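You operate a simulated robot arm through the tools that you are given. There is no shell and no other tool. Be economical: measure what you need, move in short steps, check, and stop when the job is done.

Carry out the task below with a simulated robot arm. There is one attempt and no reset: what you move stays moved.

TASK
Switch the keypad switch on.
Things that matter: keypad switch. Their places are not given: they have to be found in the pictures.

It is judged by the outcome, as a careful person would: the job done as asked, and still so three seconds after it is handed in. It fails if anything else is knocked over, pushed out of place, dropped, spilled or broken.

THE ROBOT
A 6-joint arm with a two-finger parallel gripper, fixed in place. Base frame: the origin is at the foot of the arm, x ahead of it, y to its left, z up. Lengths are in m, angles in rad, forces in N, time in s.
Its first joint turns from -1.152 to 1.152 rad. Payload 2.7 kg.
Tool frame: the origin (TCP) lies between the finger pads and is the grasp point; the fingertips stand 0.023 m ahead of it; z points along the fingers, y is the line along which they close. The gripper opens to 0.094 m. The fingers are 0.038 m wide and 0.01 m thick; the gripper's body (0.054 by 0.096 m) begins 0.039 m behind the TCP.
Orientation is told as [roll, pitch, yaw] about the base's x, y, z axes, in that order, counted from this pose: with the fingers straight down and closing along the base's y, the tool's x points along the base's -x, its y along +y and its z along -z.

THE INTERFACE
- The arm moves only by the tool apply_moves. Its argument "moves" is a list of rows, each a list of 3 entries, a list of its own where there are three numbers: the shift along the tool's x, y, z in m, then the turn, a rotation vector about the tool's x, y, z in degrees, then the finger opening in m, from 0 to 0.094. In form: [[[dx, dy, dz], [wx, wy, wz], jaw], ...]. A call has 1 to 10 rows; each row shifts and turns the commanded pose from where the row before left it, along the tool's axes as they then stand. A row lasts 0.2 s, in which the tool goes at most 0.05 m and 0.15 rad; a call with a longer step from one row to the next is refused whole, and so is a gripper value outside its range. A pose out of reach is approached as far as the arm can. The call stops where the force on the tool passes 40 N (or 10 N more than at its start, if that is more) or the arm is blocked; 0.2 s more then pass. The fingers move at their own pace (about 0.045 m/s each) and stop on an object; they squeeze with about 44 N. The grip force told is the motor's: it shows also when the fingers shut on nothing. Time passes only in rows, and 0.2 s behind the last, so rows that do not move let the fingers close. It gives the time, the measured TCP pose, the force on the tool (base axes), the opening and the grip force at its end, in the units of the frame above (readings bear some noise), and new pictures: "views" is both (left out), scene, wrist or none.
- Cameras (640 x 400 px; columns grow to the right, rows downward): "scene" is fixed at [0.0967, -0.464, 1.3957]; the picture's right is [0.43, -0.91, 0.00], its down [-0.59, -0.28, -0.76] and it looks along [0.69, 0.32, -0.65] (base axes); focal length 374 px, centre (320, 200). "wrist" rides on the gripper at [-0.039, 0, -0.044] in the tool frame; the picture's right is [0.00, -1.00, 0.00], its down [0.97, 0.00, -0.24] and it looks along [0.24, 0.00, 0.97] (tool axes); focal length 218 px, centre (320, 200).
- pixel_to_xyz(camera, pixels): for up to 12 pixels [column, row] of the newest picture of that camera ("zoom" is the newest enlarged one), the place [x, y, z] in the base frame of the surface seen there, good to about 0.003 m. No time passes.
- zoom(camera, box): a new picture of the part [left, top, right, bottom] of that camera's present view, enlarged. No time passes.
- job_done(): hands the job in; it is judged then, once.

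Work in short steps. Measure before you move; look again where a grasp or a placing could have gone wrong, and mend it. You have 60 turns and 100 pictures in all, the two below and enlarged ones among them. Open the gripper and draw the arm clear of the work before you hand the job in, unless the task says otherwise; then end with one line.

The tools are called after ">>>" as name(argument=value, ...) on one line, values as JSON. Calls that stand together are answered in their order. apply_moves: Moves the arm, as the interface text tells. Its arguments: {"type":"object","properties":{"moves":{"type":"array"},"views":{"type":"string","enum":["both","scene","wrist","none"]}},"required":["moves"]} The other tools are called the same way: pixel_to_xyz (camera, pixels) gives the place of the surface under pixels of a picture; zoom (camera, box) takes an enlarged picture of a part of a camera's view; job_done () hands the job in.

At the start:

```text
time_s: 0.0
tcp_pos: [0.391, -0.1885, 1.057]
ee_rot: [-0.003, 0.0, 0.0]
force: [-1.0, 0.3, -0.2]
width: 0.0943
grip_force: 0.2
```

scene: 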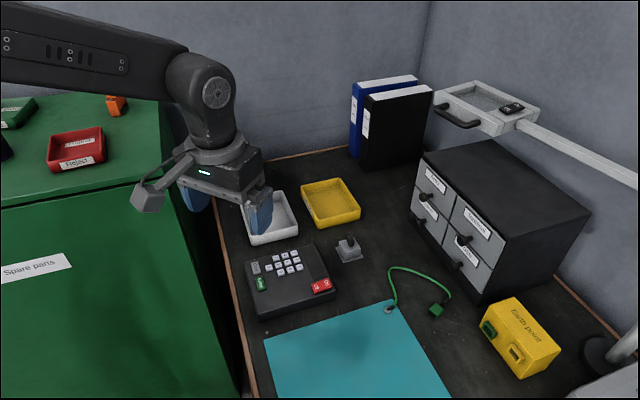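
wrist: 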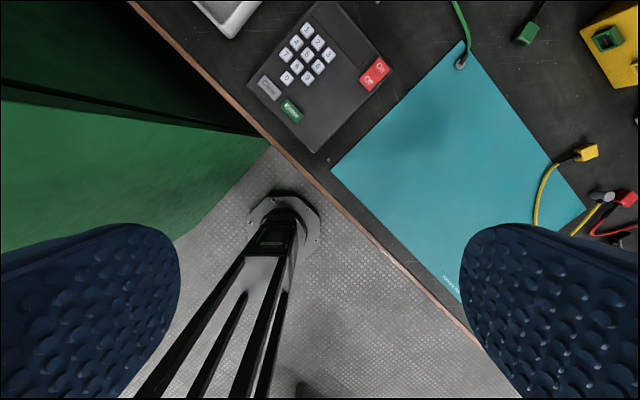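

The keypad sits around scene (290,280), with a red rocker at (321,286). I'll zoom in on it in both views.

>>> zoom(camera="scene", box=[235, 230, 347, 300])

>>> zoom(camera="wrist", box=[240, 0, 400, 100])

>>> pixel_to_xyz(camera="wrist", pixels=[[380, 68], [368, 80], [374, 74], [392, 66], [384, 57], [360, 83], [368, 91], [345, 70], [325, 90], [269, 87], [291, 110]])

```text
5.71 times, centred on (291, 265) of scene
```

zoom: 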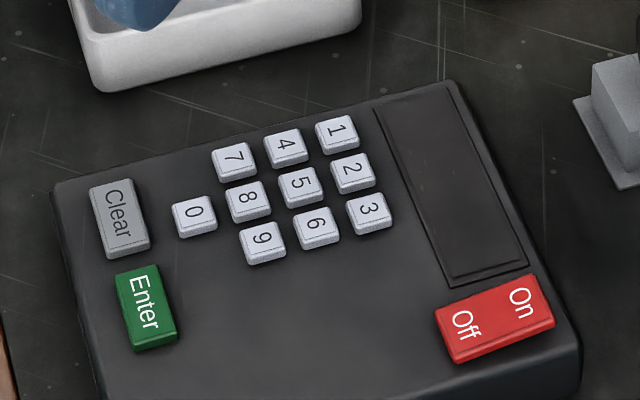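

```text
4.00 times, centred on (320, 50) of wrist
```

zoom: 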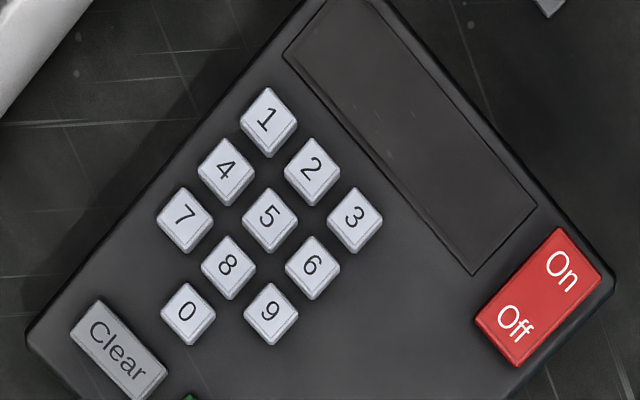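

```text
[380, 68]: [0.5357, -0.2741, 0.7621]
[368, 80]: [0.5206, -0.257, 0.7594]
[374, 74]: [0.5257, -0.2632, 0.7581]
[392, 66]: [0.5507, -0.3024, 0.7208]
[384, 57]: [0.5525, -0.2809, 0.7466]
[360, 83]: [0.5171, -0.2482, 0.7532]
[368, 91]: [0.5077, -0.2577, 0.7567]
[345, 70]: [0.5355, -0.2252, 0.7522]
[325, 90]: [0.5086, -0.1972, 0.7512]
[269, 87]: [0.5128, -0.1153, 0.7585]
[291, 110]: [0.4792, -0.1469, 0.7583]
```

The rocker's "On" end looks slightly raised, so it is off. I'll measure it more finely.

>>> pixel_to_xyz(camera="zoom", pixels=[[562, 270], [515, 322], [538, 297], [562, 232], [596, 266], [482, 318], [516, 360], [580, 250], [500, 340], [450, 250], [270, 120]])

>>> zoom(camera="scene", box=[301, 270, 341, 295])

```text
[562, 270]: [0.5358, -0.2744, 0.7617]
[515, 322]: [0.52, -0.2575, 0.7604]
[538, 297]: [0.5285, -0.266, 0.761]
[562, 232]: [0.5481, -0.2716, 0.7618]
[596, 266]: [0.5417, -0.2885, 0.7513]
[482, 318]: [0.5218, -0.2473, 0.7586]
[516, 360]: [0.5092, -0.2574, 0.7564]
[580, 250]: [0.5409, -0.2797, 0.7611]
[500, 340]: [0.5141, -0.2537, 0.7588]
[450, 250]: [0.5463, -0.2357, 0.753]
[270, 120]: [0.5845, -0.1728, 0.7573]
```

```text
16.00 times, centred on (321, 282) of scene
```

zoom: 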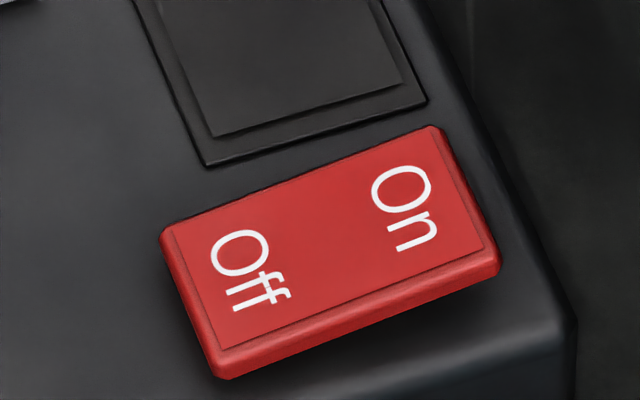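

I'll move above the "On" end at about (0.539, -0.277), close the fingers, and yaw so that the thin finger direction lies along the rocker.

>>> apply_moves(moves=[[[-0.037, -0.0222, 0], [0, 0, 0], 0], [[-0.037, -0.0222, 0], [0, 0, 0], 0], [[-0.037, -0.0222, 0], [0, 0, 0], 0], [[-0.037, -0.0222, 0], [0, 0, 0], 0], [[0, 0, 0.04], [0, 0, -7.2], 0], [[0, 0, 0.04], [0, 0, -7.2], 0], [[0, 0, 0.04], [0, 0, -7.2], 0], [[0, 0, 0.04], [0, 0, -7.2], 0], [[0, 0, 0.03], [0, 0, -7.2], 0], [[0, 0, 0], [0, 0, -7.2], 0]])

```text
time_s: 2.2
tcp_pos: [0.5378, -0.2775, 0.8672]
ee_rot: [-0.002, 0.0, 0.756]
force: [1.0, 0.3, 0.4]
width: 0.0
grip_force: 42.2
```

scene: 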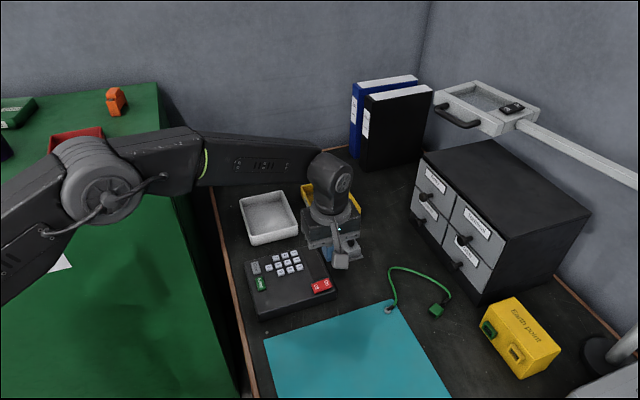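
wrist: 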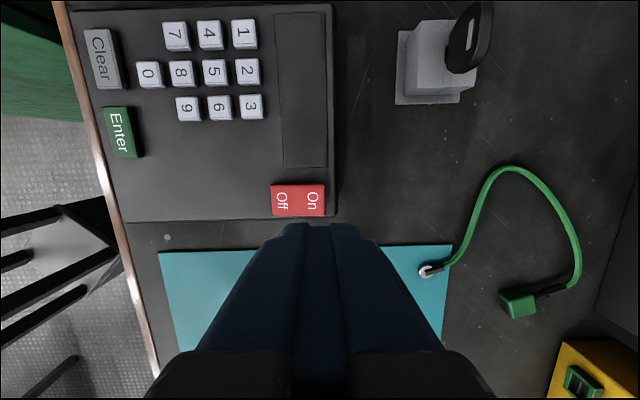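

Aligned: the rocker spans columns 272–325 and the tool axis is at about column 320. I'll re-measure from this closer view.

>>> pixel_to_xyz(camera="wrist", pixels=[[312, 200], [282, 200], [298, 200], [322, 200], [275, 200], [312, 188], [312, 212], [255, 200], [330, 200]])

>>> zoom(camera="wrist", box=[256, 170, 352, 230])

```text
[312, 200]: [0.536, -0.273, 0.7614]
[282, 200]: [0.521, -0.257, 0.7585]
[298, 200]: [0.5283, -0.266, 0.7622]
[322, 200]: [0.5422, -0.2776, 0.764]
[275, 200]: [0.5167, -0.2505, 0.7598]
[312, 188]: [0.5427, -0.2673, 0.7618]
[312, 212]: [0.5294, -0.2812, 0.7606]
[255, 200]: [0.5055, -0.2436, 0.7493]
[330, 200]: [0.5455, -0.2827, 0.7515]
```

```text
6.67 times, centred on (304, 200) of wrist
```

zoom: 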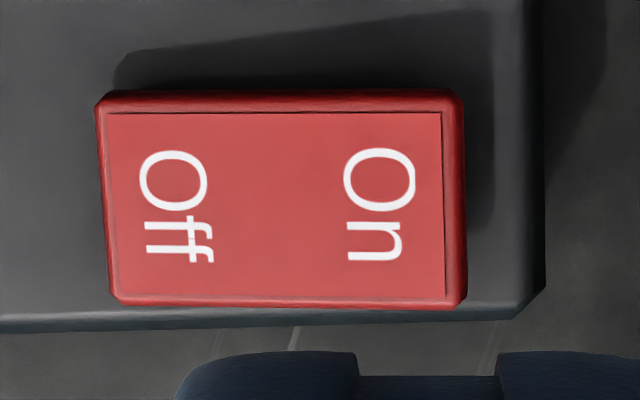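

The On end is raised. I'll shift about 3 mm to centre on it and descend to just above contact (TCP z ≈ 0.793).

>>> apply_moves(moves=[[[-0.002, 0.002, 0.03], [0, 0, 0], 0], [[0, 0, 0.03], [0, 0, 0], 0], [[0, 0, 0.014], [0, 0, 0], 0]])

```text
time_s: 3.0
tcp_pos: [0.5383, -0.2743, 0.7935]
ee_rot: [-0.001, 0.001, 0.755]
force: [-0.3, -0.5, -0.2]
width: 0.0
grip_force: 41.7
```

scene: 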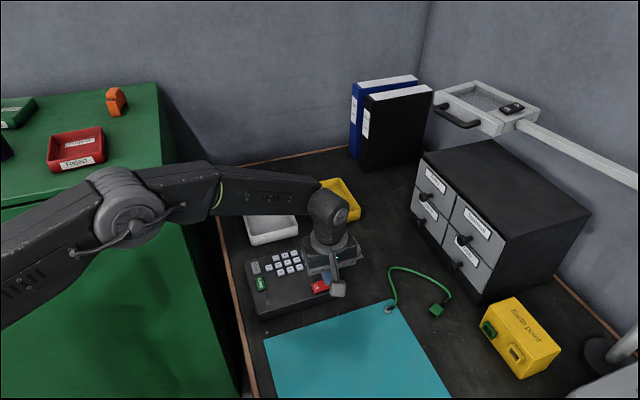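
wrist: 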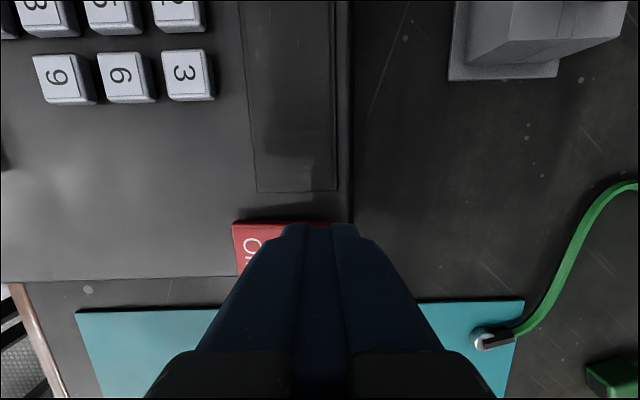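

The fingers are over the On half. I'll press down in 2 mm steps.

>>> apply_moves(moves=[[[0, 0, 0.003], [0, 0, 0], 0], [[0, 0, 0.002], [0, 0, 0], 0], [[0, 0, 0.002], [0, 0, 0], 0], [[0, 0, 0.002], [0, 0, 0], 0], [[0, 0, 0.002], [0, 0, 0], 0]], views="wrist")

```text
time_s: 4.2
tcp_pos: [0.5388, -0.2742, 0.783]
ee_rot: [-0.002, -0.001, 0.752]
force: [-3.1, 0.9, 4.4]
width: 0.0001
grip_force: 42.5
```

wrist: 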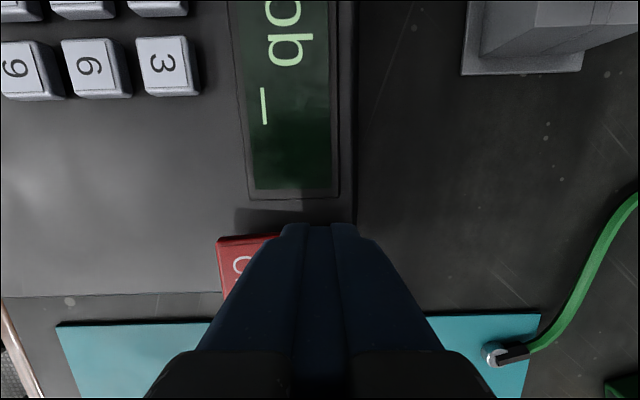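

The display lit up. I'll lift straight up and check that it stays on.

>>> apply_moves(moves=[[[0, 0, 0.001], [0, 0, 0], 0], [[0, 0, -0.02], [0, 0, 0], 0], [[0, 0, -0.04], [0, 0, 0], 0], [[0, 0, -0.04], [0, 0, 0], 0.03], [[0, 0, -0.04], [0, 0, 0], 0.06], [[0, 0, -0.04], [0, 0, 0], 0.09], [[0, 0, 0], [0, 0, 0], 0.09], [[0, 0, 0], [0, 0, 0], 0.09]])

```text
time_s: 6.0
tcp_pos: [0.5393, -0.2737, 0.9589]
ee_rot: [-0.001, -0.001, 0.754]
force: [0.0, -0.8, 0.3]
width: 0.09
grip_force: 0.0
```

scene: 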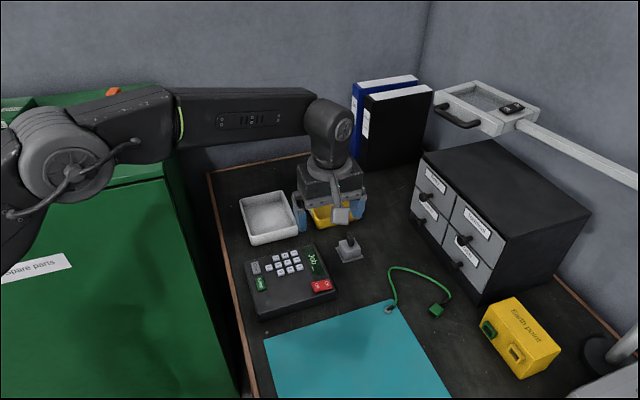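
wrist: 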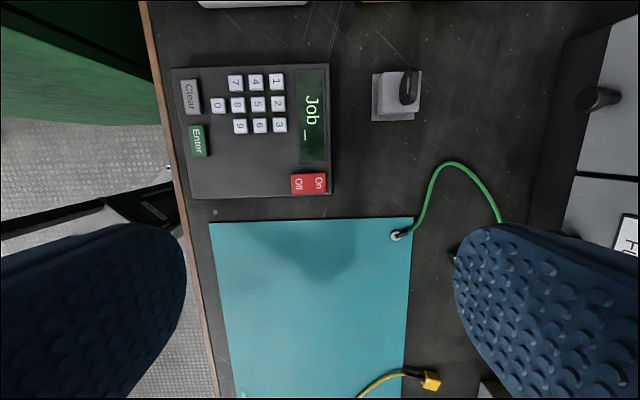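

The display still shows "Job _", so the switch has latched on. Nothing else has moved, and the arm is clear with the gripper open, so I'm handing in.

>>> job_done()

```text
The job is handed in.
```

The keypad switch is on: I pressed its "On" end, the display lit up, and it was still showing "Job _" after I lifted the arm clear.
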